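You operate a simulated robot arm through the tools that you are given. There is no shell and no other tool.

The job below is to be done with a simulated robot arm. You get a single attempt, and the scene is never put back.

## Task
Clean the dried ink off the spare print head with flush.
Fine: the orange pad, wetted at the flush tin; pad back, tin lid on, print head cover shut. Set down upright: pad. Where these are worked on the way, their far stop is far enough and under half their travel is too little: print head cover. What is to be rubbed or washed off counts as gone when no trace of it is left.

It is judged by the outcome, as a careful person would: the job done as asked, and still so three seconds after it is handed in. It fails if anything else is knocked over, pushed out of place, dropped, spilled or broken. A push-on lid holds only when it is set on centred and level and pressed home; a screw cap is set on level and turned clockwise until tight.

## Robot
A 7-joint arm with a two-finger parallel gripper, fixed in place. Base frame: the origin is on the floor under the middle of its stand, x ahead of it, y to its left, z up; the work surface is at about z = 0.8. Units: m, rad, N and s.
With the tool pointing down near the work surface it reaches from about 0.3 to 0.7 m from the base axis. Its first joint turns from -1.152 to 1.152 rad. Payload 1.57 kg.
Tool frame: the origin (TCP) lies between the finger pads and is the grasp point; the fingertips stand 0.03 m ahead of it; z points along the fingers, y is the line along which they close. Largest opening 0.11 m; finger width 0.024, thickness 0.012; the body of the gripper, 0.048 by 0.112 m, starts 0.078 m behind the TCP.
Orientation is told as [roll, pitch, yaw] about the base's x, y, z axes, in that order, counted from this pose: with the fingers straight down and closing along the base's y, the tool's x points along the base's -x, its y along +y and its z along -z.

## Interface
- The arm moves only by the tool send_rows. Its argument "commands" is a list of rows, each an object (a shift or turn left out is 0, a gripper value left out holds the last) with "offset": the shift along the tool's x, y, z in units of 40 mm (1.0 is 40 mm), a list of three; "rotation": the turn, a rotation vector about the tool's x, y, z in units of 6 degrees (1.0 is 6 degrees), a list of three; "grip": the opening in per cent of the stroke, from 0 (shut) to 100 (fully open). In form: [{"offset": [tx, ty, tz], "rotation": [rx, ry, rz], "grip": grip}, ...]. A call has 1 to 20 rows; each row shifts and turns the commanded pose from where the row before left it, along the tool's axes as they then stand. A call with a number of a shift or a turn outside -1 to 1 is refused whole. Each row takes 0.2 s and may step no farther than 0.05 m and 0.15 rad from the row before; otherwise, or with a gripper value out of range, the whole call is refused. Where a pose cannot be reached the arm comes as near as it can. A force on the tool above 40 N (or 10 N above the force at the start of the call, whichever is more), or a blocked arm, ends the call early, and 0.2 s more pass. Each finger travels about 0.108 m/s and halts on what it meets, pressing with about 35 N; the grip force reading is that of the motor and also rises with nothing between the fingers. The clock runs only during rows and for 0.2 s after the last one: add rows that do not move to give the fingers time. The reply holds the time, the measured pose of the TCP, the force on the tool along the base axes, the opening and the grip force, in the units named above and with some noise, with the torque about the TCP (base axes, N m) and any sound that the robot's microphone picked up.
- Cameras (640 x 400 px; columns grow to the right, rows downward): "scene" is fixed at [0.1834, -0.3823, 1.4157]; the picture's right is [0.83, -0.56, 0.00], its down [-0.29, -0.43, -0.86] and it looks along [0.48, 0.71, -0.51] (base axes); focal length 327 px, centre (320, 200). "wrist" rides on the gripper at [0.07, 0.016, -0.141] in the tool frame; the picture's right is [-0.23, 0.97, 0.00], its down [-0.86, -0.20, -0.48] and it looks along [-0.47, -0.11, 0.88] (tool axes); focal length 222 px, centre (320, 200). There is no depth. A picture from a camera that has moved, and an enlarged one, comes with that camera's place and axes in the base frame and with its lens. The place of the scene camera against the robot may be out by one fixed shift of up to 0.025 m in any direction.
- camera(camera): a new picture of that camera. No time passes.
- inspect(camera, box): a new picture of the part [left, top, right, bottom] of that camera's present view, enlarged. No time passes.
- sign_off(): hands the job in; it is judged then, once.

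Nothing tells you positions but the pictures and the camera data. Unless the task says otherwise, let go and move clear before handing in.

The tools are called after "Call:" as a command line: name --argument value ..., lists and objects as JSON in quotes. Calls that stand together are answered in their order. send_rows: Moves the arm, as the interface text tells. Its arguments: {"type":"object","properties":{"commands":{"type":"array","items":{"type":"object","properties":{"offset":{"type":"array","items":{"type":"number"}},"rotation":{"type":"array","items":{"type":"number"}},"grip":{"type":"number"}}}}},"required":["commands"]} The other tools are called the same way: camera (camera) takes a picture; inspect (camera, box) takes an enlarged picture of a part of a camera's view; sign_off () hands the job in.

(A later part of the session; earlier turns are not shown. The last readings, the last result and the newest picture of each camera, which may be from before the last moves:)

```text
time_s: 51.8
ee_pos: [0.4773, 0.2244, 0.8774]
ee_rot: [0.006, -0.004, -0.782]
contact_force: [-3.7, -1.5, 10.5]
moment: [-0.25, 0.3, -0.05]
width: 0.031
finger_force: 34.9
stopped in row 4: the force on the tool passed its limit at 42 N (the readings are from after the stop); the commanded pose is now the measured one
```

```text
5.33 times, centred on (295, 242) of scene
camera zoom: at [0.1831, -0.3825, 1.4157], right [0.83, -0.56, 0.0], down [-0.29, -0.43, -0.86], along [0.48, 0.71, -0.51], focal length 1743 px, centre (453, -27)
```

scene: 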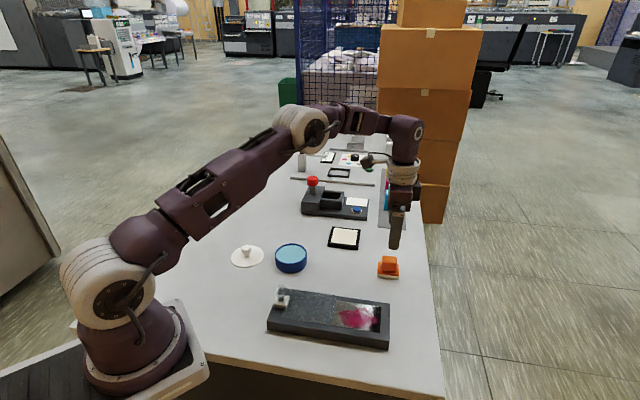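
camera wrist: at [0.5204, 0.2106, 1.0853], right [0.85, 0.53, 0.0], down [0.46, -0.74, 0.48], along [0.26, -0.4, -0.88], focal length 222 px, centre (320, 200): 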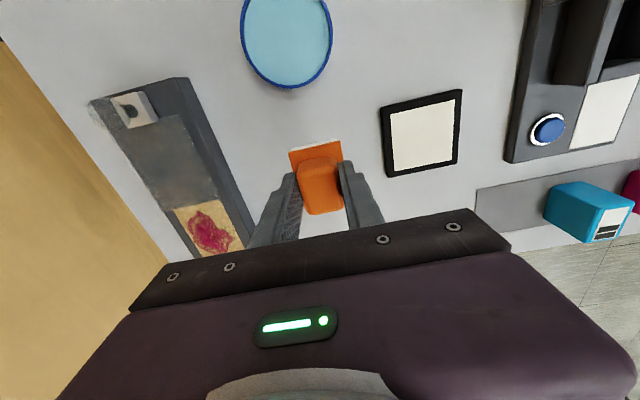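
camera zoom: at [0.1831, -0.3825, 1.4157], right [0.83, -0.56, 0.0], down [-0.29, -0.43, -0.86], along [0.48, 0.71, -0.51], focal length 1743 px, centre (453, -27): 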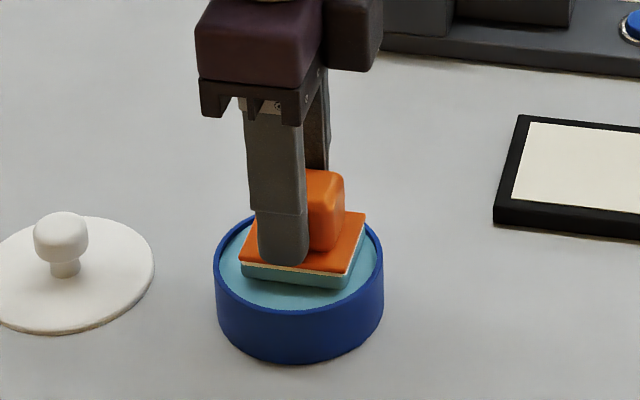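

The pad touched the flush and its white face has turned blue-green: it is wetted. I'll lift out and check that it still sits square in the grip.

Call:
send_rows --commands '[{"offset": [0, 0, 0]}, {"offset": [0, 0, 0]}, {"offset": [0, 0, -0.2]}, {"offset": [0, 0, -0.6]}, {"offset": [0, 0, -0.9]}, {"offset": [0, 0, 0]}, {"offset": [0, 0, 0]}]'

Call:
inspect --camera "wrist" --box '[240, 70, 400, 210]'

Call:
inspect --camera "scene" --box '[255, 205, 335, 280]'

```text
time_s: 53.4
ee_pos: [0.4769, 0.2237, 0.9463]
ee_rot: [0.01, -0.003, -0.784]
contact_force: [-0.9, -0.6, -0.5]
moment: [-0.03, -0.01, 0.01]
width: 0.0309
finger_force: 34.7
```

```text
2.86 times, centred on (320, 140) of wrist
camera zoom: at [0.4373, 0.2843, 1.0861], right [0.85, 0.53, 0.01], down [0.46, -0.75, 0.48], along [0.26, -0.4, -0.88], focal length 635 px, centre (320, 371)
```

zoom: 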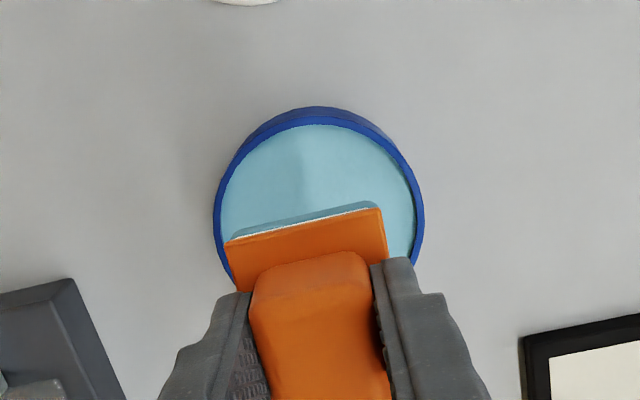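

```text
5.33 times, centred on (295, 242) of scene
camera zoom: at [0.1834, -0.3823, 1.4157], right [0.83, -0.56, 0.0], down [-0.29, -0.43, -0.86], along [0.48, 0.71, -0.51], focal length 1743 px, centre (453, -27)
```

zoom: 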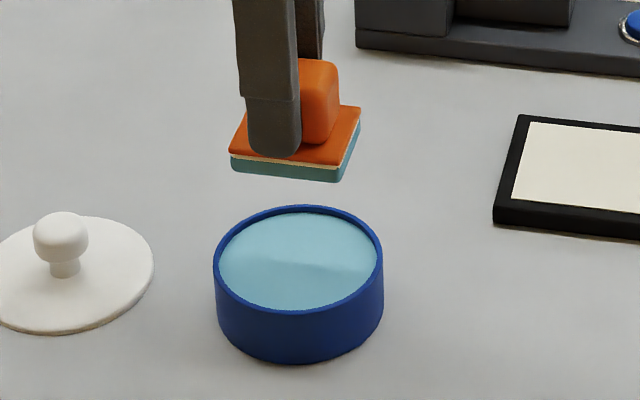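

The pad is wet and square, only slid up a couple of millimetres in the grip. I'll trim the slight tilt picked up at the stop, and carry it over the exposed head, centred near (0.4925, −0.034).

Call:
send_rows --commands '[{"offset": [0, 0, -0.35], "rotation": [0.088, -0.047, 0]}, {"offset": [-0.679, -0.613, 0]}, {"offset": [-0.679, -0.613, 0]}, {"offset": [-0.679, -0.613, 0]}, {"offset": [-0.679, -0.613, 0]}, {"offset": [-0.679, -0.613, 0]}, {"offset": [-0.679, -0.613, 0]}, {"offset": [-0.679, -0.613, 0]}, {"offset": [0, 0, 0]}, {"offset": [0, 0, 0]}]'

Call:
camera --camera "wrist"

Call:
inspect --camera "wrist" --box '[240, 70, 400, 210]'

Call:
inspect --camera "scene" --box '[280, 250, 400, 350]'

```text
time_s: 55.6
ee_pos: [0.4918, -0.0345, 0.9617]
ee_rot: [-0.002, -0.01, -0.783]
contact_force: [0.0, 0.3, -1.0]
moment: [0.0, 0.03, 0.01]
width: 0.0309
finger_force: 35.3
```

```text
taken
camera wrist: at [0.4539, 0.0286, 1.1013], right [0.85, 0.53, 0.0], down [0.46, -0.74, 0.49], along [0.26, -0.41, -0.87], focal length 222 px, centre (320, 200)
```

wrist: 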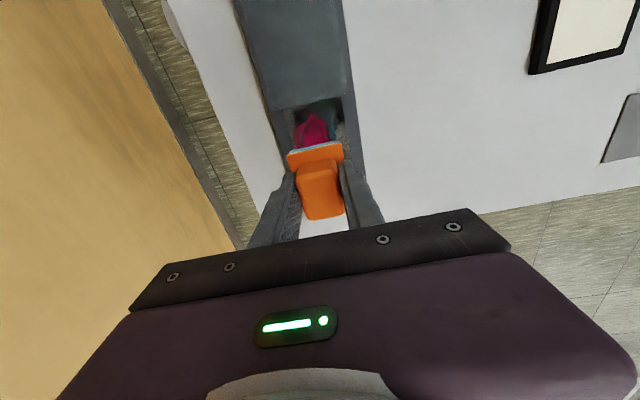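

```text
2.86 times, centred on (320, 140) of wrist
camera zoom: at [0.4539, 0.0286, 1.1013], right [0.85, 0.53, 0.0], down [0.46, -0.74, 0.49], along [0.26, -0.41, -0.87], focal length 635 px, centre (320, 371)
```

zoom: 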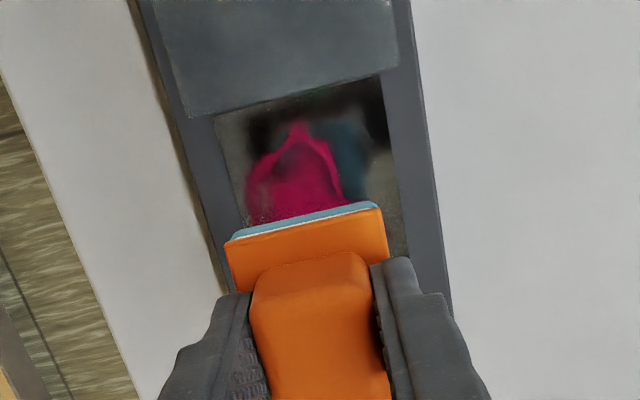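

```text
4.00 times, centred on (340, 300) of scene
camera zoom: at [0.1834, -0.3824, 1.4157], right [0.83, -0.56, 0.0], down [-0.29, -0.43, -0.86], along [0.48, 0.71, -0.51], focal length 1307 px, centre (240, -200)
```

zoom: 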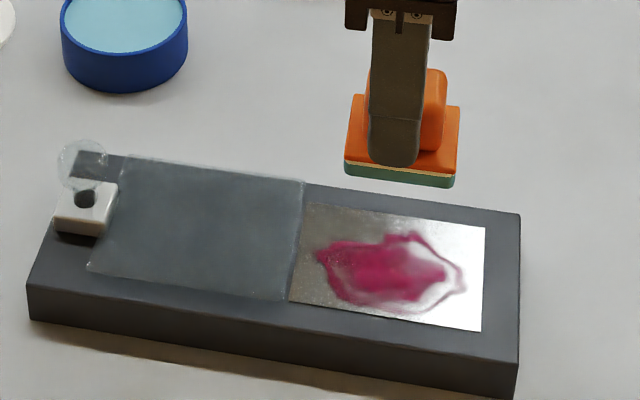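

Call:
send_rows --commands '[{"offset": [0, 0, 0.5], "rotation": [-0.01, 0.09, 0]}, {"offset": [0, 0, 0.6]}, {"offset": [0, 0, 0.5]}, {"offset": [0, 0, 0]}, {"offset": [0, 0, 0]}]'

Call:
inspect --camera "scene" --box '[310, 270, 400, 350]'

Call:
inspect --camera "wrist" --box '[240, 70, 400, 210]'

```text
time_s: 56.8
ee_pos: [0.4897, -0.0294, 0.8956]
ee_rot: [0.001, 0.002, -0.784]
contact_force: [-0.1, -0.1, 0.0]
moment: [-0.03, 0.04, 0.0]
width: 0.031
finger_force: 35.0
```

```text
5.00 times, centred on (355, 310) of scene
camera zoom: at [0.1834, -0.3823, 1.4157], right [0.83, -0.56, 0.0], down [-0.29, -0.43, -0.86], along [0.48, 0.71, -0.51], focal length 1634 px, centre (145, -350)
```

zoom: 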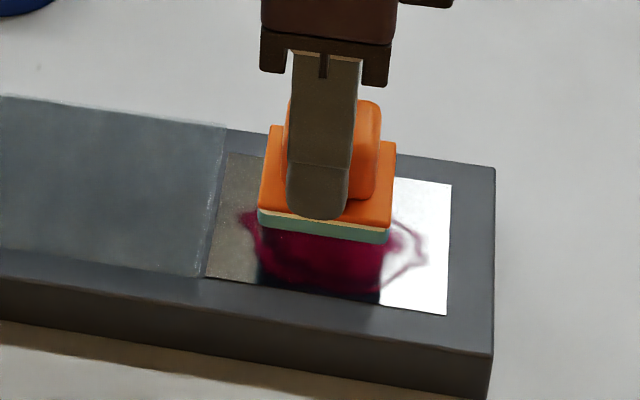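

```text
2.86 times, centred on (320, 140) of wrist
camera zoom: at [0.4524, 0.031, 1.037], right [0.85, 0.53, 0.0], down [0.47, -0.74, 0.48], along [0.25, -0.4, -0.88], focal length 635 px, centre (320, 371)
```

zoom: 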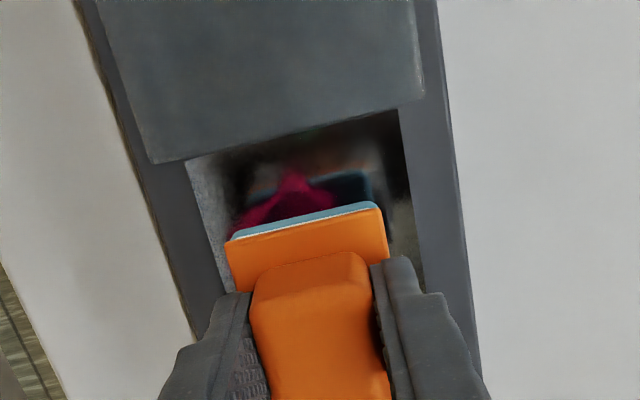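

Call:
send_rows --commands '[{"offset": [0, 0, 0.06]}, {"offset": [0, 0, 0.05]}, {"offset": [0, 0, 0]}]'

Call:
inspect --camera "scene" --box '[310, 270, 400, 350]'

```text
time_s: 57.6
ee_pos: [0.4906, -0.0317, 0.8927]
ee_rot: [0.001, 0.004, -0.782]
contact_force: [-0.5, 0.4, -1.5]
moment: [0.0, 0.02, 0.0]
width: 0.0308
finger_force: 35.1
```

```text
5.00 times, centred on (355, 310) of scene
camera zoom: at [0.1834, -0.3823, 1.4157], right [0.83, -0.56, 0.0], down [-0.29, -0.43, -0.86], along [0.48, 0.71, -0.51], focal length 1634 px, centre (145, -350)
```

zoom: 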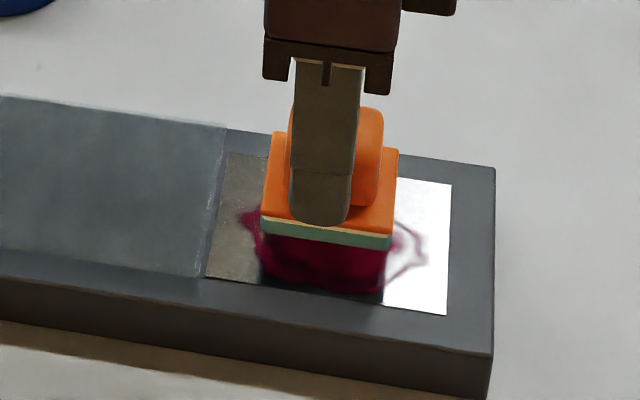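

Call:
send_rows --commands '[{"offset": [0, 0, 0.03]}, {"offset": [0, 0, 0.03]}, {"offset": [0, 0, 0]}]'

```text
time_s: 58.4
ee_pos: [0.4926, -0.0311, 0.8897]
ee_rot: [0.002, 0.002, -0.781]
contact_force: [0.0, 0.8, -0.9]
moment: [0.02, 0.01, -0.01]
width: 0.031
finger_force: 35.1
```

Call:
send_rows --commands '[{"offset": [0, 0, 0.03]}, {"offset": [0, 0, 0]}, {"offset": [0, 0, 0.03]}, {"offset": [0, 0, 0]}]'

Call:
inspect --camera "scene" --box '[310, 270, 400, 350]'

```text
time_s: 59.4
ee_pos: [0.4906, -0.0306, 0.8868]
ee_rot: [-0.001, 0.002, -0.782]
contact_force: [0.6, 0.5, -1.6]
moment: [0.01, -0.01, 0.0]
width: 0.0311
finger_force: 34.6
```

```text
5.00 times, centred on (355, 310) of scene
camera zoom: at [0.1834, -0.3823, 1.4157], right [0.83, -0.56, 0.0], down [-0.29, -0.43, -0.86], along [0.48, 0.71, -0.51], focal length 1634 px, centre (145, -350)
```

zoom: 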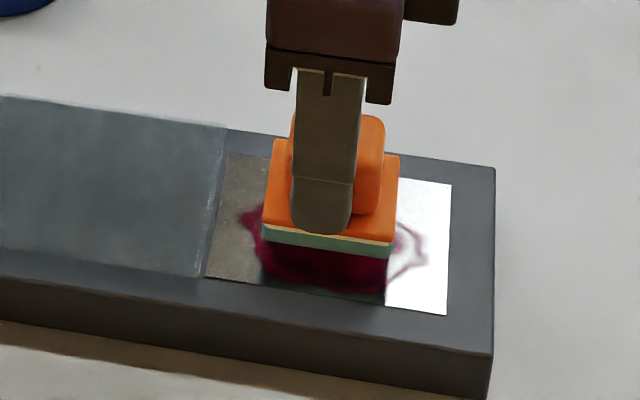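

Call:
send_rows --commands '[{"offset": [0, 0, 0.03]}, {"offset": [0, 0, 0]}, {"offset": [0, 0, 0.03]}, {"offset": [0, 0, 0]}]'

```text
time_s: 60.4
ee_pos: [0.4912, -0.0317, 0.885]
ee_rot: [0.0, 0.003, -0.782]
contact_force: [0.2, 1.0, -0.6]
moment: [0.01, 0.02, -0.01]
width: 0.0308
finger_force: 35.0
```

Call:
send_rows --commands '[{"offset": [0, 0, 0.03]}, {"offset": [0, 0, 0]}, {"offset": [0, 0, 0.03]}, {"offset": [0, 0, 0]}]'

Call:
inspect --camera "scene" --box '[310, 270, 400, 350]'

```text
time_s: 61.4
ee_pos: [0.4911, -0.0308, 0.884]
ee_rot: [0.0, 0.005, -0.783]
contact_force: [0.4, -0.4, -1.0]
moment: [0.0, 0.02, 0.0]
width: 0.0308
finger_force: 35.2
```

```text
5.00 times, centred on (355, 310) of scene
camera zoom: at [0.1834, -0.3823, 1.4157], right [0.83, -0.56, 0.0], down [-0.29, -0.43, -0.86], along [0.48, 0.71, -0.51], focal length 1634 px, centre (145, -350)
```

zoom: 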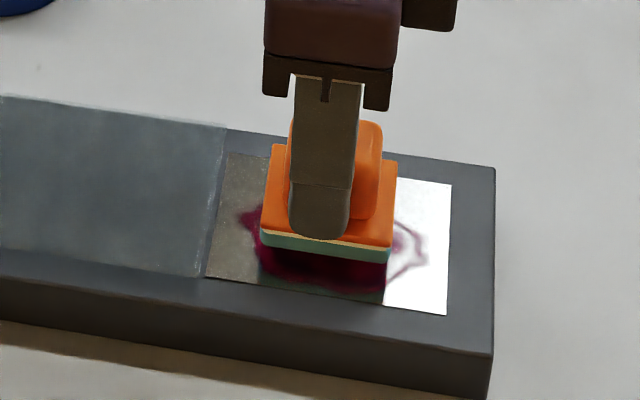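

Call:
send_rows --commands '[{"offset": [0, 0, 0.03]}, {"offset": [0, 0, 0]}, {"offset": [0, 0, 0.03]}, {"offset": [0, 0, 0]}]'

```text
time_s: 62.4
ee_pos: [0.4918, -0.0315, 0.8824]
ee_rot: [0.001, 0.0, -0.782]
contact_force: [0.1, -0.3, -0.4]
moment: [0.03, 0.04, 0.03]
width: 0.031
finger_force: 34.8
```

Call:
send_rows --commands '[{"offset": [0, 0, 0.03]}, {"offset": [0, 0, 0]}, {"offset": [0, 0, 0.03]}, {"offset": [0, 0, 0]}]'

Call:
inspect --camera "scene" --box '[310, 270, 400, 350]'

Call:
inspect --camera "wrist" --box '[240, 70, 400, 210]'

```text
time_s: 63.4
ee_pos: [0.4934, -0.0319, 0.8776]
ee_rot: [0.0, 0.001, -0.783]
contact_force: [-0.4, 0.0, -0.6]
moment: [0.01, -0.03, -0.01]
width: 0.0309
finger_force: 35.7
```

```text
5.00 times, centred on (355, 310) of scene
camera zoom: at [0.1834, -0.3823, 1.4157], right [0.83, -0.56, 0.0], down [-0.29, -0.43, -0.86], along [0.48, 0.71, -0.51], focal length 1634 px, centre (145, -350)
```

zoom: 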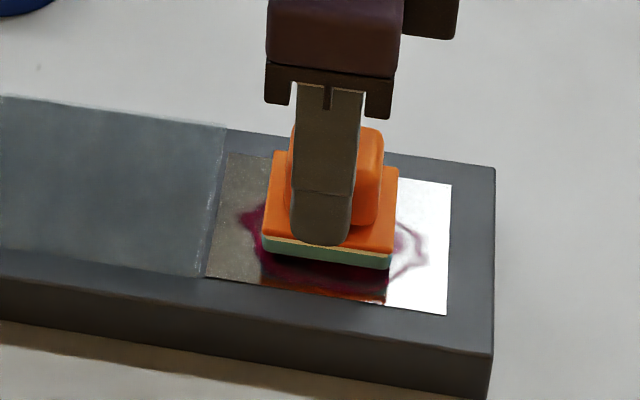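

```text
2.86 times, centred on (320, 140) of wrist
camera zoom: at [0.4549, 0.0304, 1.02], right [0.85, 0.53, 0.0], down [0.47, -0.74, 0.48], along [0.25, -0.4, -0.88], focal length 635 px, centre (320, 371)
```

zoom: 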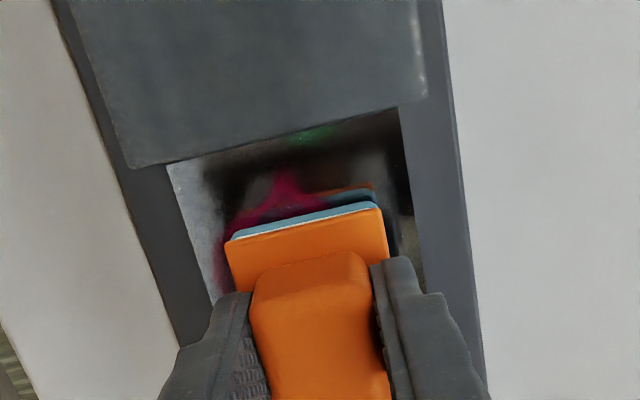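

The mirror image in the head shows about 4 mm of gap left. I'll keep stepping down until I feel contact.

Call:
send_rows --commands '[{"offset": [0, 0, 0.03]}, {"offset": [0, 0, 0]}, {"offset": [0, 0, 0.03]}, {"offset": [0, 0, 0]}]'

Call:
inspect --camera "scene" --box '[310, 270, 400, 350]'

```text
time_s: 64.4
ee_pos: [0.4918, -0.0318, 0.8757]
ee_rot: [0.0, 0.002, -0.782]
contact_force: [-0.8, -0.9, -1.3]
moment: [0.01, 0.01, 0.02]
width: 0.0309
finger_force: 34.7
```

```text
5.00 times, centred on (355, 310) of scene
camera zoom: at [0.1834, -0.3823, 1.4157], right [0.83, -0.56, 0.0], down [-0.29, -0.43, -0.86], along [0.48, 0.71, -0.51], focal length 1634 px, centre (145, -350)
```

zoom: 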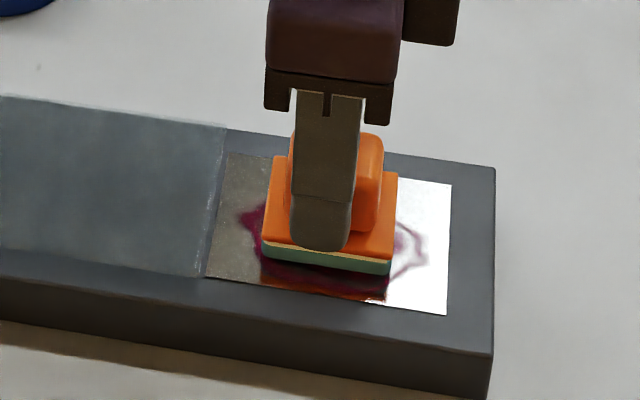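

Call:
send_rows --commands '[{"offset": [0, 0, 0.02]}, {"offset": [0, 0, 0]}]'

```text
time_s: 65.0
ee_pos: [0.4907, -0.0316, 0.8754]
ee_rot: [-0.001, 0.001, -0.782]
contact_force: [0.3, -1.6, 12.0]
moment: [-0.31, -0.23, -0.04]
width: 0.0309
finger_force: 35.2
```

Contact at about 12 N. I'll start with a short stroke along the head and watch the force.

Call:
send_rows --commands '[{"offset": [0.2, 0, 0]}, {"offset": [0.2, 0, 0]}, {"offset": [-0.2, 0, 0]}, {"offset": [-0.2, 0, 0]}, {"offset": [-0.2, 0, 0]}, {"offset": [-0.2, 0, 0]}, {"offset": [0, 0, 0]}]'

Call:
inspect --camera "scene" --box '[310, 270, 400, 350]'

Call:
inspect --camera "wrist" --box '[240, 70, 400, 210]'

```text
time_s: 65.8
ee_pos: [0.4837, -0.0218, 0.8762]
ee_rot: [0.002, 0.003, -0.783]
contact_force: [-3.5, 0.9, 11.0]
moment: [-0.23, -0.08, -0.08]
width: 0.031
finger_force: 35.2
stopped in row 3: the force on the tool passed its limit at 44 N (the readings are from after the stop); the commanded pose is now the measured one
```

```text
5.00 times, centred on (355, 310) of scene
camera zoom: at [0.1831, -0.3823, 1.4157], right [0.83, -0.56, 0.0], down [-0.29, -0.43, -0.86], along [0.48, 0.71, -0.51], focal length 1634 px, centre (145, -350)
```

zoom: 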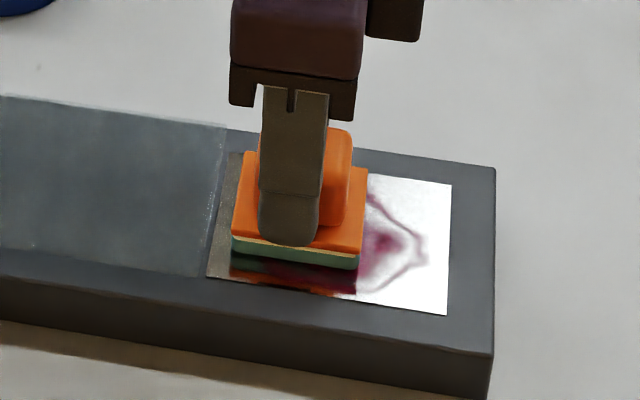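

```text
2.86 times, centred on (320, 140) of wrist
camera zoom: at [0.4454, 0.0393, 1.017], right [0.85, 0.53, 0.0], down [0.47, -0.75, 0.48], along [0.25, -0.4, -0.88], focal length 635 px, centre (320, 371)
```

zoom: 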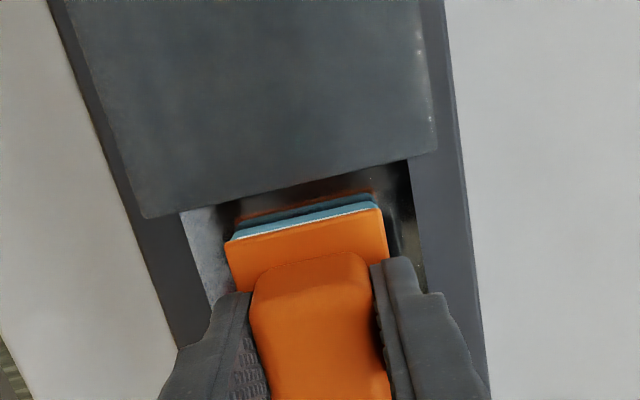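

Call:
send_rows --commands '[{"offset": [-0.1, 0, -0.004]}, {"offset": [-0.12, 0, 0]}, {"offset": [-0.12, 0, 0]}, {"offset": [-0.12, 0, 0]}, {"offset": [-0.12, 0, 0]}, {"offset": [-0.12, 0, 0]}, {"offset": [0, 0, 0]}]'

Call:
inspect --camera "scene" --box '[310, 270, 400, 350]'

```text
time_s: 67.5
ee_pos: [0.5019, -0.0397, 0.8765]
ee_rot: [0.002, 0.002, -0.783]
contact_force: [-2.5, -0.1, 9.4]
moment: [-0.23, -0.1, -0.05]
width: 0.0311
finger_force: 34.4
stopped in row 7: the force on the tool passed its limit at 40 N (the readings are from after the stop); the commanded pose is now the measured one
```

```text
5.00 times, centred on (355, 310) of scene
camera zoom: at [0.1831, -0.3823, 1.4157], right [0.83, -0.56, 0.0], down [-0.29, -0.43, -0.86], along [0.48, 0.71, -0.51], focal length 1634 px, centre (145, -350)
```

zoom: 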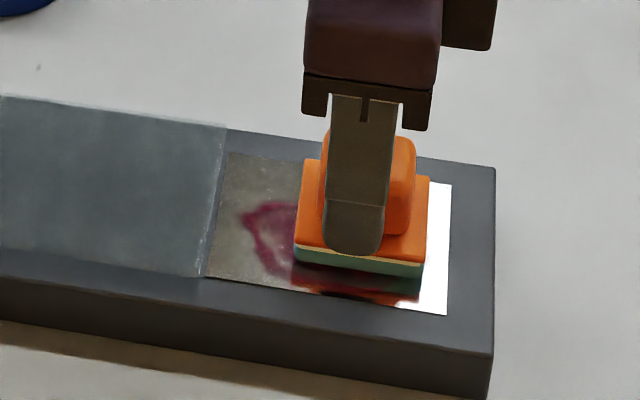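

The rubbed area is clearing. I'll continue with gentler strokes, working the near edge next.

Call:
send_rows --commands '[{"offset": [-0.1, 0, -0.008]}, {"offset": [-0.1, 0, 0]}, {"offset": [0, -0.12, 0]}, {"offset": [0, -0.12, 0]}, {"offset": [0, -0.1, 0]}, {"offset": [0, 0, 0]}]'

Call:
inspect --camera "scene" --box '[310, 270, 400, 350]'

```text
time_s: 68.9
ee_pos: [0.4987, -0.0568, 0.8769]
ee_rot: [0.002, 0.002, -0.783]
contact_force: [-0.1, -0.2, -0.6]
moment: [0.02, 0.0, -0.02]
width: 0.031
finger_force: 35.1
```

```text
5.00 times, centred on (355, 310) of scene
camera zoom: at [0.1834, -0.3823, 1.4157], right [0.83, -0.56, 0.0], down [-0.29, -0.43, -0.86], along [0.48, 0.71, -0.51], focal length 1634 px, centre (145, -350)
```

zoom: 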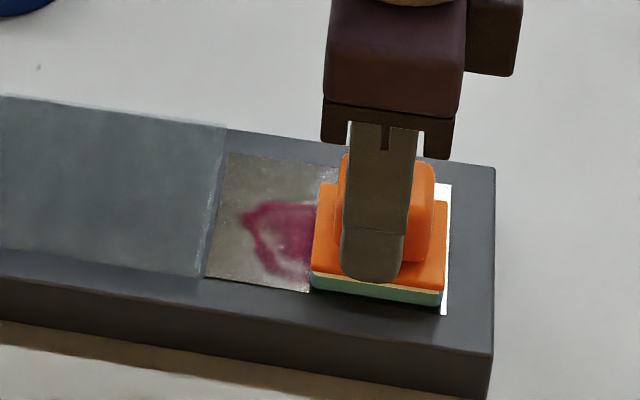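

Call:
send_rows --commands '[{"offset": [0, 0, 0.012]}, {"offset": [0, 0, 0.012]}, {"offset": [0, 0, 0]}]'

```text
time_s: 69.7
ee_pos: [0.4998, -0.055, 0.8765]
ee_rot: [0.002, 0.001, -0.781]
contact_force: [-4.4, -3.4, 18.4]
moment: [-0.37, 0.09, -0.05]
width: 0.0308
finger_force: 34.8
```

Call:
send_rows --commands '[{"offset": [0.12, 0, -0.004]}, {"offset": [0.12, 0, 0]}, {"offset": [0.12, 0, 0]}, {"offset": [0.12, 0, 0]}, {"offset": [0.12, 0, 0]}, {"offset": [0.12, 0, 0]}, {"offset": [0.12, 0, 0]}, {"offset": [0.12, 0, 0]}, {"offset": [0, 0, 0]}]'

Call:
inspect --camera "scene" --box '[310, 270, 400, 350]'

```text
time_s: 70.5
ee_pos: [0.4918, -0.0477, 0.8753]
ee_rot: [0.005, -0.002, -0.781]
contact_force: [-1.7, 0.5, 11.0]
moment: [0.05, 0.35, 0.02]
width: 0.0309
finger_force: 35.0
stopped in row 3: the force on the tool passed its limit at 42 N (the readings are from after the stop); the commanded pose is now the measured one
```

```text
5.00 times, centred on (355, 310) of scene
camera zoom: at [0.1832, -0.3823, 1.4157], right [0.83, -0.56, 0.0], down [-0.29, -0.43, -0.86], along [0.48, 0.71, -0.51], focal length 1634 px, centre (145, -350)
```

zoom: 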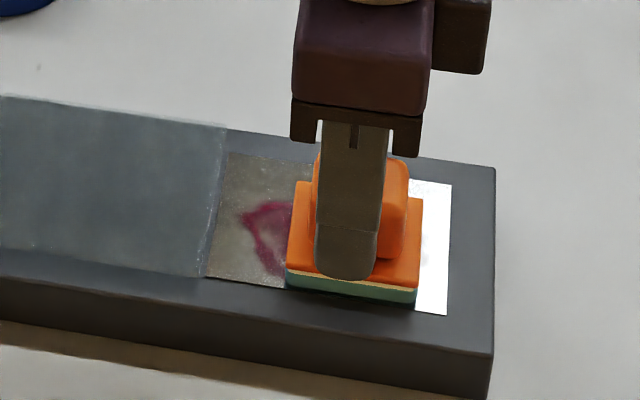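

Call:
send_rows --commands '[{"offset": [0.1, 0, -0.008]}, {"offset": [0.1, 0, 0]}, {"offset": [0.1, 0, 0]}, {"offset": [0.1, 0, 0]}, {"offset": [0.1, 0, 0]}, {"offset": [0.1, 0, 0]}, {"offset": [0, 0, 0]}]'

Call:
inspect --camera "scene" --box '[310, 270, 400, 350]'

```text
time_s: 72.1
ee_pos: [0.4753, -0.0331, 0.8752]
ee_rot: [0.007, -0.005, -0.781]
contact_force: [5.7, -4.9, 18.8]
moment: [-0.14, 0.33, 0.12]
width: 0.0307
finger_force: 34.8
```

```text
5.00 times, centred on (355, 310) of scene
camera zoom: at [0.1832, -0.3824, 1.4157], right [0.83, -0.56, 0.0], down [-0.29, -0.43, -0.86], along [0.48, 0.71, -0.51], focal length 1634 px, centre (145, -350)
```

zoom: 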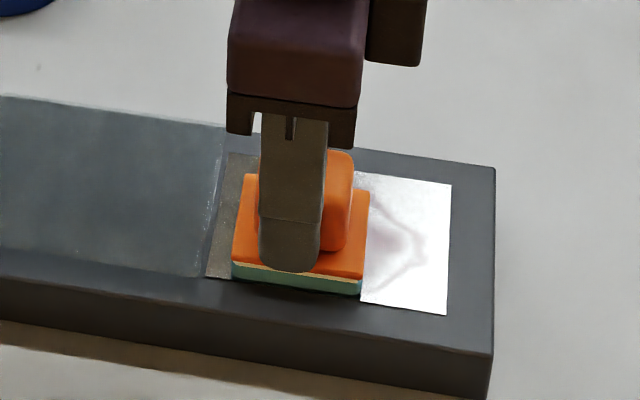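

Call:
send_rows --commands '[{"offset": [0.08, 0, -0.003]}, {"offset": [0, 0.1, 0]}, {"offset": [0, 0.1, 0]}, {"offset": [0, 0.1, 0]}, {"offset": [0, 0.1, 0]}, {"offset": [0, 0.1, 0]}, {"offset": [0, 0, 0]}]'

Call:
inspect --camera "scene" --box '[310, 270, 400, 350]'

Call:
inspect --camera "wrist" --box '[240, 70, 400, 210]'

```text
time_s: 73.7
ee_pos: [0.4868, -0.0142, 0.8755]
ee_rot: [0.005, -0.002, -0.78]
contact_force: [-1.2, -0.9, 0.9]
moment: [0.02, 0.09, 0.02]
width: 0.0309
finger_force: 34.9
```

```text
5.00 times, centred on (355, 310) of scene
camera zoom: at [0.1833, -0.3823, 1.4157], right [0.83, -0.56, 0.0], down [-0.29, -0.43, -0.86], along [0.48, 0.71, -0.51], focal length 1634 px, centre (145, -350)
```

zoom: 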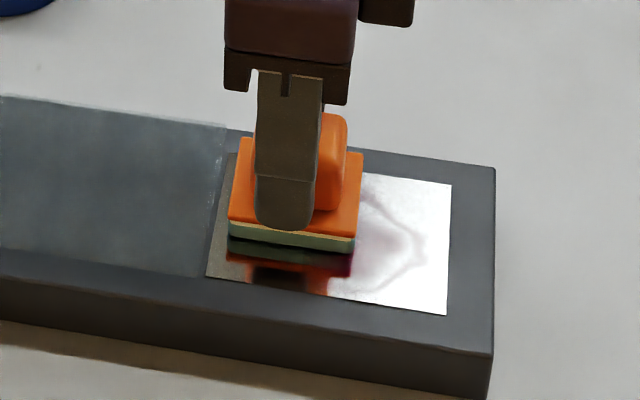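

```text
2.86 times, centred on (320, 140) of wrist
camera zoom: at [0.448, 0.0466, 1.0168], right [0.85, 0.53, 0.01], down [0.46, -0.74, 0.48], along [0.26, -0.4, -0.88], focal length 635 px, centre (320, 371)
```

zoom: 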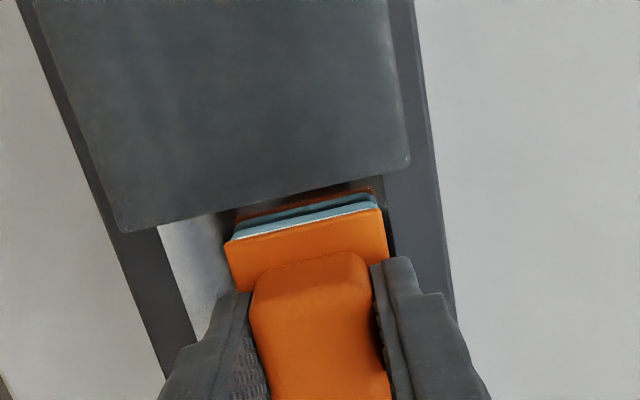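

Call:
send_rows --commands '[{"offset": [0, 0, 0.012]}, {"offset": [0, 0, 0]}]'

```text
time_s: 74.3
ee_pos: [0.4881, -0.0139, 0.8756]
ee_rot: [0.004, -0.005, -0.779]
contact_force: [-1.7, 0.1, 16.7]
moment: [-0.02, 0.4, -0.02]
width: 0.0307
finger_force: 35.3
```

Call:
send_rows --commands '[{"offset": [-0.12, 0, -0.004]}, {"offset": [-0.12, 0, 0]}, {"offset": [-0.12, 0, 0]}, {"offset": [-0.12, 0, 0]}, {"offset": [-0.12, 0, 0]}, {"offset": [-0.12, 0, 0]}, {"offset": [-0.12, 0, 0]}, {"offset": [-0.12, 0, 0]}, {"offset": [0, 0, 0]}]'

Call:
inspect --camera "scene" --box '[310, 270, 400, 350]'

```text
time_s: 76.3
ee_pos: [0.5116, -0.0426, 0.876]
ee_rot: [0.003, -0.002, -0.781]
contact_force: [-3.8, 3.7, 16.6]
moment: [0.01, 0.4, -0.12]
width: 0.0311
finger_force: 34.5
```

```text
5.00 times, centred on (355, 310) of scene
camera zoom: at [0.183, -0.3822, 1.4158], right [0.83, -0.56, 0.0], down [-0.29, -0.43, -0.86], along [0.48, 0.71, -0.51], focal length 1634 px, centre (145, -350)
```

zoom: 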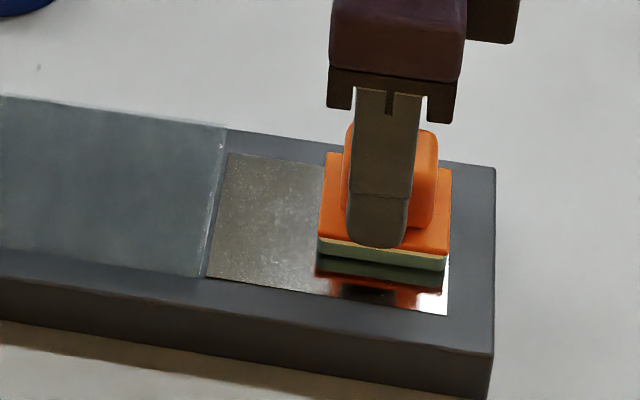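

The left half is clean. Now the right half, sweeping down across and back toward the middle.

Call:
send_rows --commands '[{"offset": [0, -0.1, -0.004]}, {"offset": [0, -0.1, 0]}, {"offset": [0, -0.1, 0]}, {"offset": [0, -0.1, 0]}, {"offset": [0, -0.1, 0]}, {"offset": [0, 0, 0]}]'

Call:
inspect --camera "scene" --box '[310, 270, 400, 350]'

```text
time_s: 77.7
ee_pos: [0.5004, -0.0558, 0.8757]
ee_rot: [0.004, -0.002, -0.781]
contact_force: [1.8, 1.9, 7.7]
moment: [-0.05, 0.09, -0.02]
width: 0.0308
finger_force: 34.9
```

```text
5.00 times, centred on (355, 310) of scene
camera zoom: at [0.1833, -0.3823, 1.4157], right [0.83, -0.56, 0.0], down [-0.29, -0.43, -0.86], along [0.48, 0.71, -0.51], focal length 1634 px, centre (145, -350)
```

zoom: 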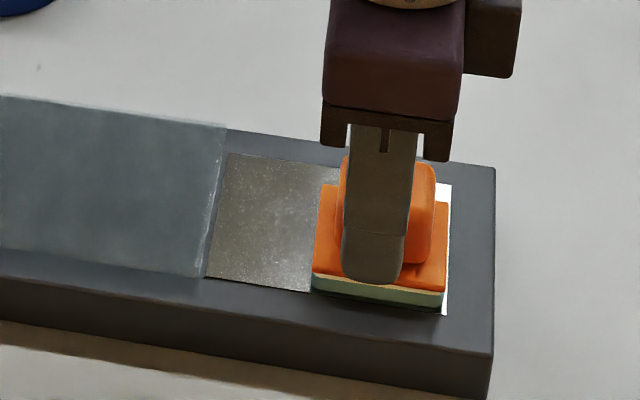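

Next, back up along y and then a long pass to the left so I can see what remains on the right.

Call:
send_rows --commands '[{"offset": [0, 0.1, 0.002]}, {"offset": [0, 0.1, 0]}, {"offset": [0, 0.1, 0]}, {"offset": [0.1, 0, 0]}, {"offset": [0.12, 0, 0]}, {"offset": [0.12, 0, 0]}, {"offset": [0.12, 0, 0]}, {"offset": [0.12, 0, 0]}, {"offset": [0.12, 0, 0]}, {"offset": [0.12, 0, 0]}, {"offset": [0, 0, 0]}]'

Call:
inspect --camera "scene" --box '[310, 270, 400, 350]'

```text
time_s: 80.1
ee_pos: [0.4842, -0.0239, 0.8762]
ee_rot: [0.004, -0.002, -0.782]
contact_force: [1.3, -1.8, 8.5]
moment: [-0.23, 0.04, 0.07]
width: 0.0311
finger_force: 35.0
```

```text
5.00 times, centred on (355, 310) of scene
camera zoom: at [0.1833, -0.3824, 1.4157], right [0.83, -0.56, 0.0], down [-0.29, -0.43, -0.86], along [0.48, 0.71, -0.51], focal length 1634 px, centre (145, -350)
```

zoom: 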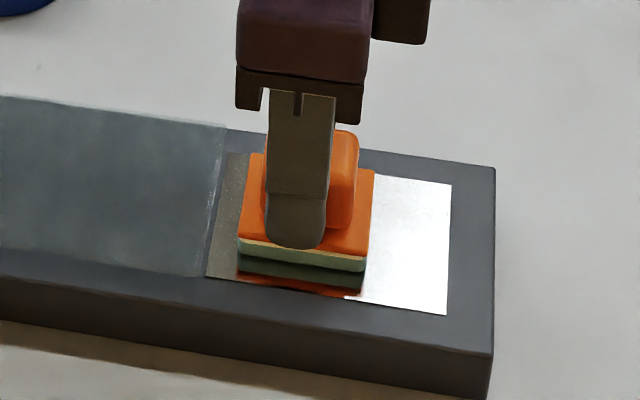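

The right side looks clean too. I'll lift off and inspect the whole surface.

Call:
send_rows --commands '[{"offset": [0, 0, -0.3]}, {"offset": [0, 0, -0.8]}, {"offset": [0, 0, -0.8]}, {"offset": [-0.5, 0.8, 0]}, {"offset": [-0.5, 0.8, 0]}, {"offset": [-0.5, 0.8, 0]}, {"offset": [0, 0, 0]}]'

Call:
inspect --camera "scene" --box '[310, 270, 400, 350]'

Call:
camera --camera "wrist"

Call:
camera --camera "scene"

```text
time_s: 81.7
ee_pos: [0.5927, 0.0022, 0.9492]
ee_rot: [0.004, -0.001, -0.782]
contact_force: [-0.2, -0.1, -0.8]
moment: [0.01, 0.01, 0.02]
width: 0.0306
finger_force: 35.3
```

```text
5.00 times, centred on (355, 310) of scene
camera zoom: at [0.1834, -0.3823, 1.4157], right [0.83, -0.56, 0.0], down [-0.29, -0.43, -0.86], along [0.48, 0.71, -0.51], focal length 1634 px, centre (145, -350)
```

zoom: 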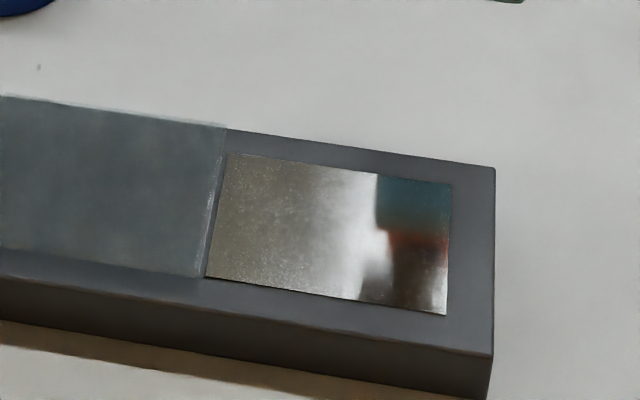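

```text
taken
camera wrist: at [0.5546, 0.0637, 1.0901], right [0.85, 0.53, 0.01], down [0.46, -0.74, 0.48], along [0.26, -0.4, -0.88], focal length 222 px, centre (320, 200)
```

wrist: 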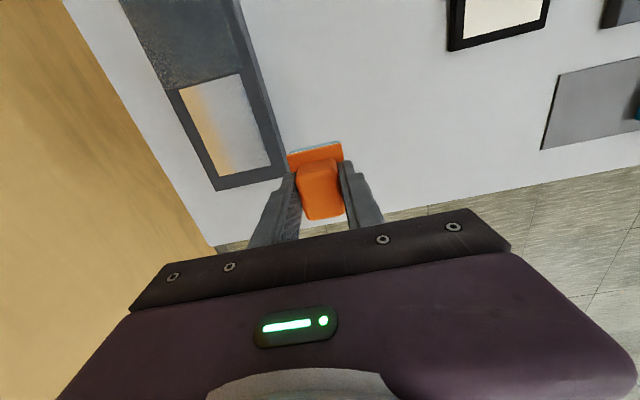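

```text
taken
```

scene: 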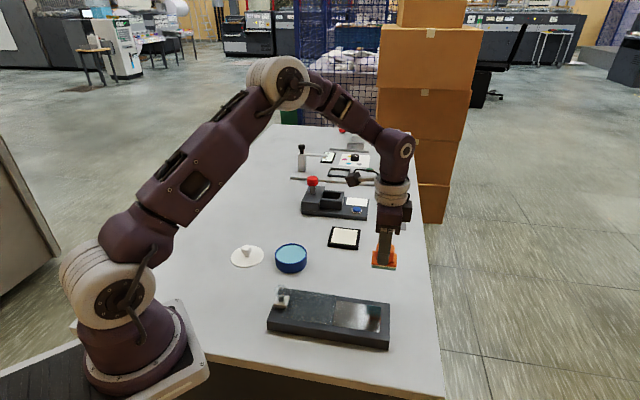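

Call:
inspect --camera "wrist" --box '[170, 65, 290, 195]'

Call:
inspect --camera "scene" --box '[345, 295, 385, 335]'

```text
3.08 times, centred on (230, 130) of wrist
camera zoom: at [0.5546, 0.0637, 1.0901], right [0.85, 0.53, 0.01], down [0.46, -0.74, 0.48], along [0.26, -0.4, -0.88], focal length 684 px, centre (597, 415)
```

zoom: 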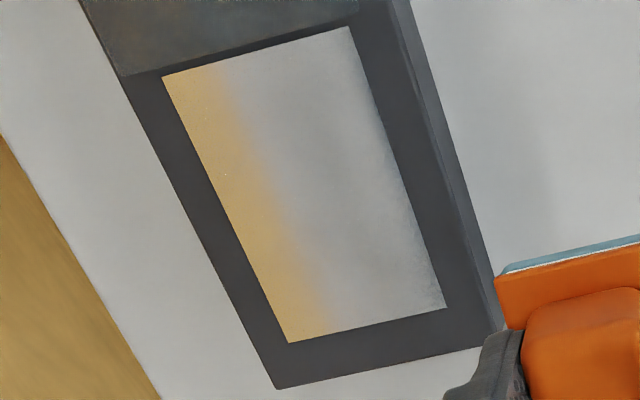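

```text
10.00 times, centred on (365, 315) of scene
camera zoom: at [0.1834, -0.3823, 1.4157], right [0.83, -0.56, 0.0], down [-0.29, -0.43, -0.86], along [0.48, 0.71, -0.51], focal length 3268 px, centre (-130, -950)
```

zoom: 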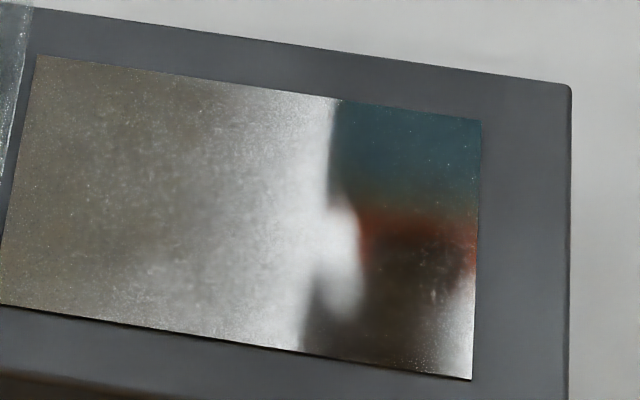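

In the wrist view the surface shows no pink at all, only reflections. I'll move over the pad's home spot and check again without the pad's reflection.

Call:
send_rows --commands '[{"offset": [-0.16, 0.712, 0]}, {"offset": [-0.16, 0.712, 0]}, {"offset": [-0.16, 0.712, 0]}, {"offset": [0, 0, 0]}, {"offset": [0, 0, 0]}]'

Call:
inspect --camera "scene" --box '[345, 295, 385, 335]'

Call:
inspect --camera "scene" --box '[340, 200, 430, 290]'

Call:
camera --camera "wrist"

```text
time_s: 82.9
ee_pos: [0.6704, 0.0507, 0.9543]
ee_rot: [0.005, -0.001, -0.783]
contact_force: [-0.1, 0.7, -0.1]
moment: [0.01, -0.03, -0.02]
width: 0.0308
finger_force: 35.1
```

```text
10.00 times, centred on (365, 315) of scene
camera zoom: at [0.1834, -0.3823, 1.4157], right [0.83, -0.56, 0.0], down [-0.29, -0.43, -0.86], along [0.48, 0.71, -0.51], focal length 3268 px, centre (-130, -950)
```

zoom: 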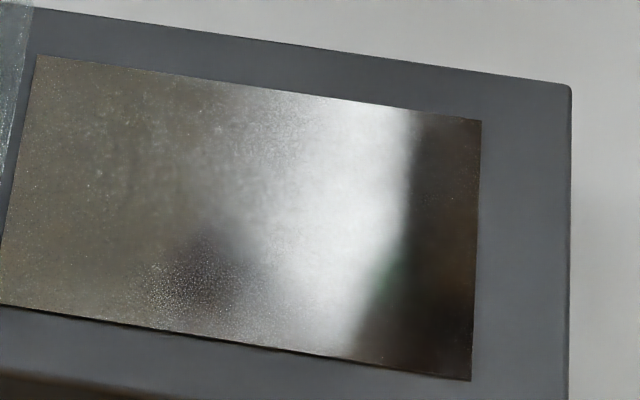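

```text
4.44 times, centred on (385, 245) of scene
camera zoom: at [0.1834, -0.3823, 1.4157], right [0.83, -0.56, 0.0], down [-0.29, -0.43, -0.86], along [0.48, 0.71, -0.51], focal length 1453 px, centre (31, 0)
```

zoom: 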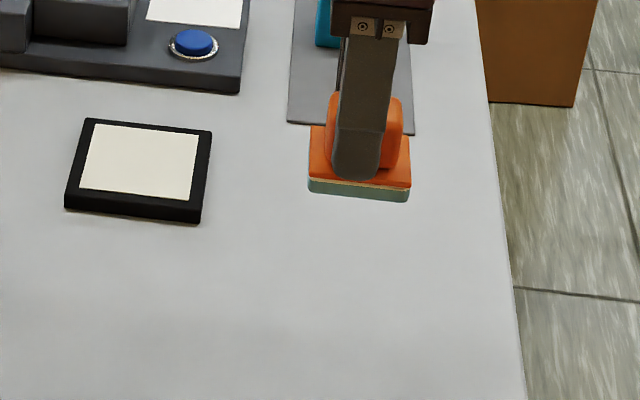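

```text
taken
camera wrist: at [0.6319, 0.1112, 1.0941], right [0.85, 0.53, 0.0], down [0.46, -0.74, 0.48], along [0.26, -0.4, -0.88], focal length 222 px, centre (320, 200)
```

wrist: 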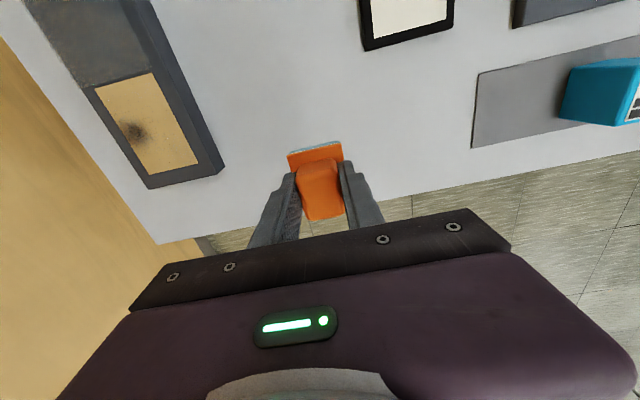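

Call:
inspect --camera "wrist" --box '[80, 60, 220, 190]'

Call:
inspect --camera "wrist" --box '[105, 100, 165, 155]'

```text
3.08 times, centred on (150, 125) of wrist
camera zoom: at [0.6319, 0.1112, 1.0941], right [0.85, 0.53, 0.0], down [0.46, -0.74, 0.48], along [0.26, -0.4, -0.88], focal length 684 px, centre (843, 431)
```

zoom: 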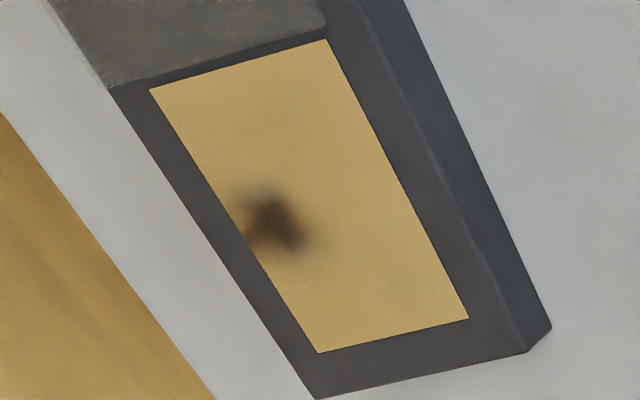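

```text
7.27 times, centred on (135, 128) of wrist
camera zoom: at [0.6319, 0.1112, 1.0941], right [0.85, 0.53, 0.0], down [0.46, -0.74, 0.48], along [0.26, -0.4, -0.88], focal length 1615 px, centre (1666, 727)
```

zoom: 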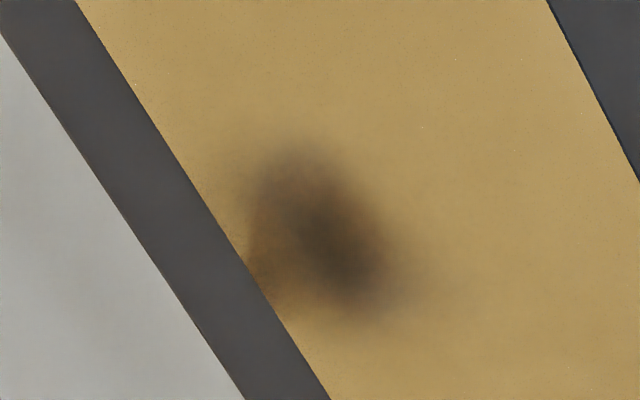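

The dark spot sits exactly where the scene camera would be mirrored in the plate (and it wasn't there from the previous viewpoint), so it's a reflection; no ink remains. I'll set the pad back down at its home spot.

Call:
send_rows --commands '[{"offset": [0.07, -0.097, 0.7]}, {"offset": [0, 0, 0.8]}, {"offset": [0, 0, 0.75]}, {"offset": [0, 0, 0]}, {"offset": [0, 0, 0]}]'

Call:
inspect --camera "scene" --box '[360, 235, 420, 285]'

Call:
inspect --camera "wrist" --box '[240, 90, 400, 230]'

```text
time_s: 84.1
ee_pos: [0.6629, 0.0487, 0.8617]
ee_rot: [0.006, -0.003, -0.782]
contact_force: [-1.2, 0.0, -0.8]
moment: [0.0, 0.0, 0.06]
width: 0.0308
finger_force: 35.1
```

```text
8.00 times, centred on (390, 260) of scene
camera zoom: at [0.1834, -0.3823, 1.4157], right [0.83, -0.56, 0.0], down [-0.29, -0.43, -0.86], along [0.48, 0.71, -0.51], focal length 2615 px, centre (-240, -280)
```

zoom: 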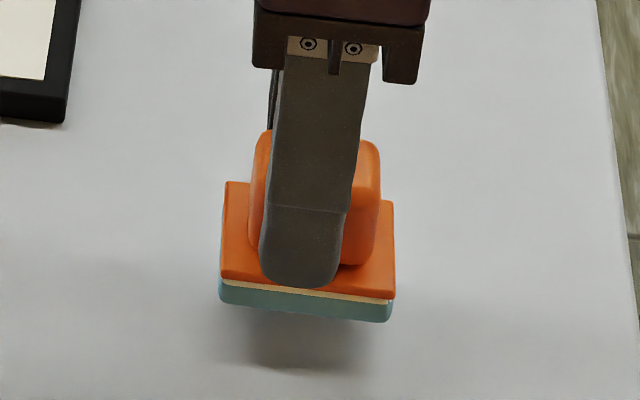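

```text
2.86 times, centred on (320, 160) of wrist
camera zoom: at [0.625, 0.1092, 1.002], right [0.85, 0.53, 0.01], down [0.46, -0.74, 0.48], along [0.26, -0.4, -0.88], focal length 635 px, centre (320, 314)
```

zoom: 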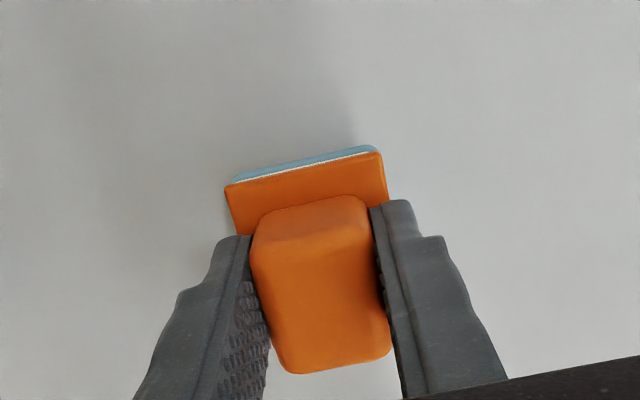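

Call:
send_rows --commands '[{"offset": [-0.018, 0.06, 0.08]}, {"offset": [0, 0, 0.06]}, {"offset": [0, 0, 0]}]'

Call:
inspect --camera "scene" --box '[360, 235, 420, 285]'

```text
time_s: 84.9
ee_pos: [0.6664, 0.0504, 0.8564]
ee_rot: [0.005, -0.001, -0.781]
contact_force: [-0.4, -0.6, -0.8]
moment: [0.03, 0.01, 0.04]
width: 0.0309
finger_force: 34.8
```

```text
8.00 times, centred on (390, 260) of scene
camera zoom: at [0.1834, -0.3823, 1.4157], right [0.83, -0.56, 0.0], down [-0.29, -0.43, -0.86], along [0.48, 0.71, -0.51], focal length 2615 px, centre (-240, -280)
```

zoom: 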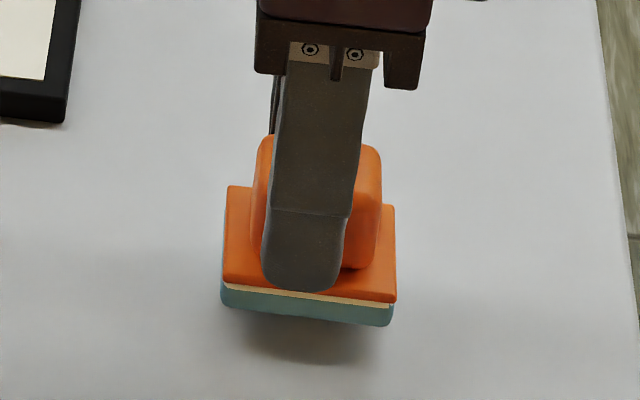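

Call:
send_rows --commands '[{"offset": [0, 0, 0.08]}, {"offset": [0, 0, 0.06]}, {"offset": [0, 0, 0.04]}, {"offset": [0, 0, 0]}]'

Call:
inspect --camera "scene" --box '[360, 235, 420, 285]'

```text
time_s: 85.9
ee_pos: [0.6678, 0.0503, 0.8501]
ee_rot: [0.004, -0.001, -0.782]
contact_force: [0.5, 0.2, -0.5]
moment: [0.01, 0.01, 0.02]
width: 0.0308
finger_force: 35.1
```

```text
8.00 times, centred on (390, 260) of scene
camera zoom: at [0.1834, -0.3823, 1.4157], right [0.83, -0.56, 0.0], down [-0.29, -0.43, -0.86], along [0.48, 0.71, -0.51], focal length 2615 px, centre (-240, -280)
```

zoom: 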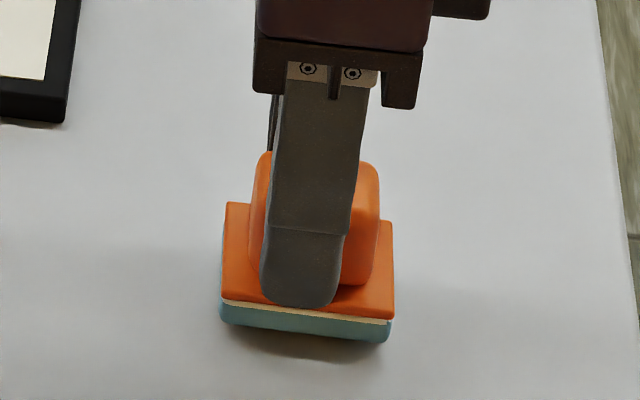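

Call:
send_rows --commands '[{"offset": [0, 0, 0.05]}, {"offset": [0, 0, 0.03]}, {"offset": [0, 0, 0]}]'

Call:
inspect --camera "scene" --box '[360, 235, 420, 285]'

```text
time_s: 86.7
ee_pos: [0.6657, 0.0501, 0.8471]
ee_rot: [0.005, -0.002, -0.781]
contact_force: [-0.6, 1.2, -0.5]
moment: [-0.02, -0.02, -0.01]
width: 0.0308
finger_force: 34.1
```

```text
8.00 times, centred on (390, 260) of scene
camera zoom: at [0.1834, -0.3823, 1.4157], right [0.83, -0.56, 0.0], down [-0.29, -0.43, -0.86], along [0.48, 0.71, -0.51], focal length 2615 px, centre (-240, -280)
```

zoom: 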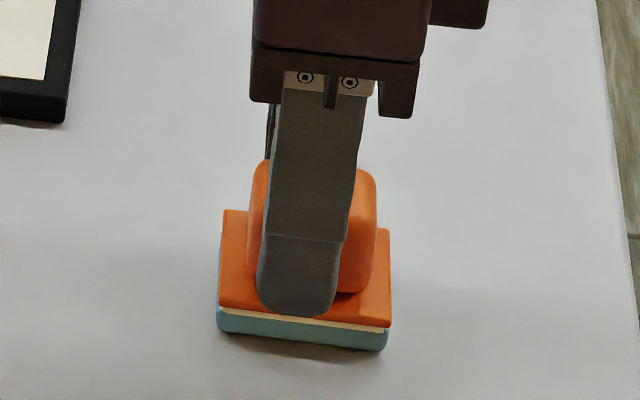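

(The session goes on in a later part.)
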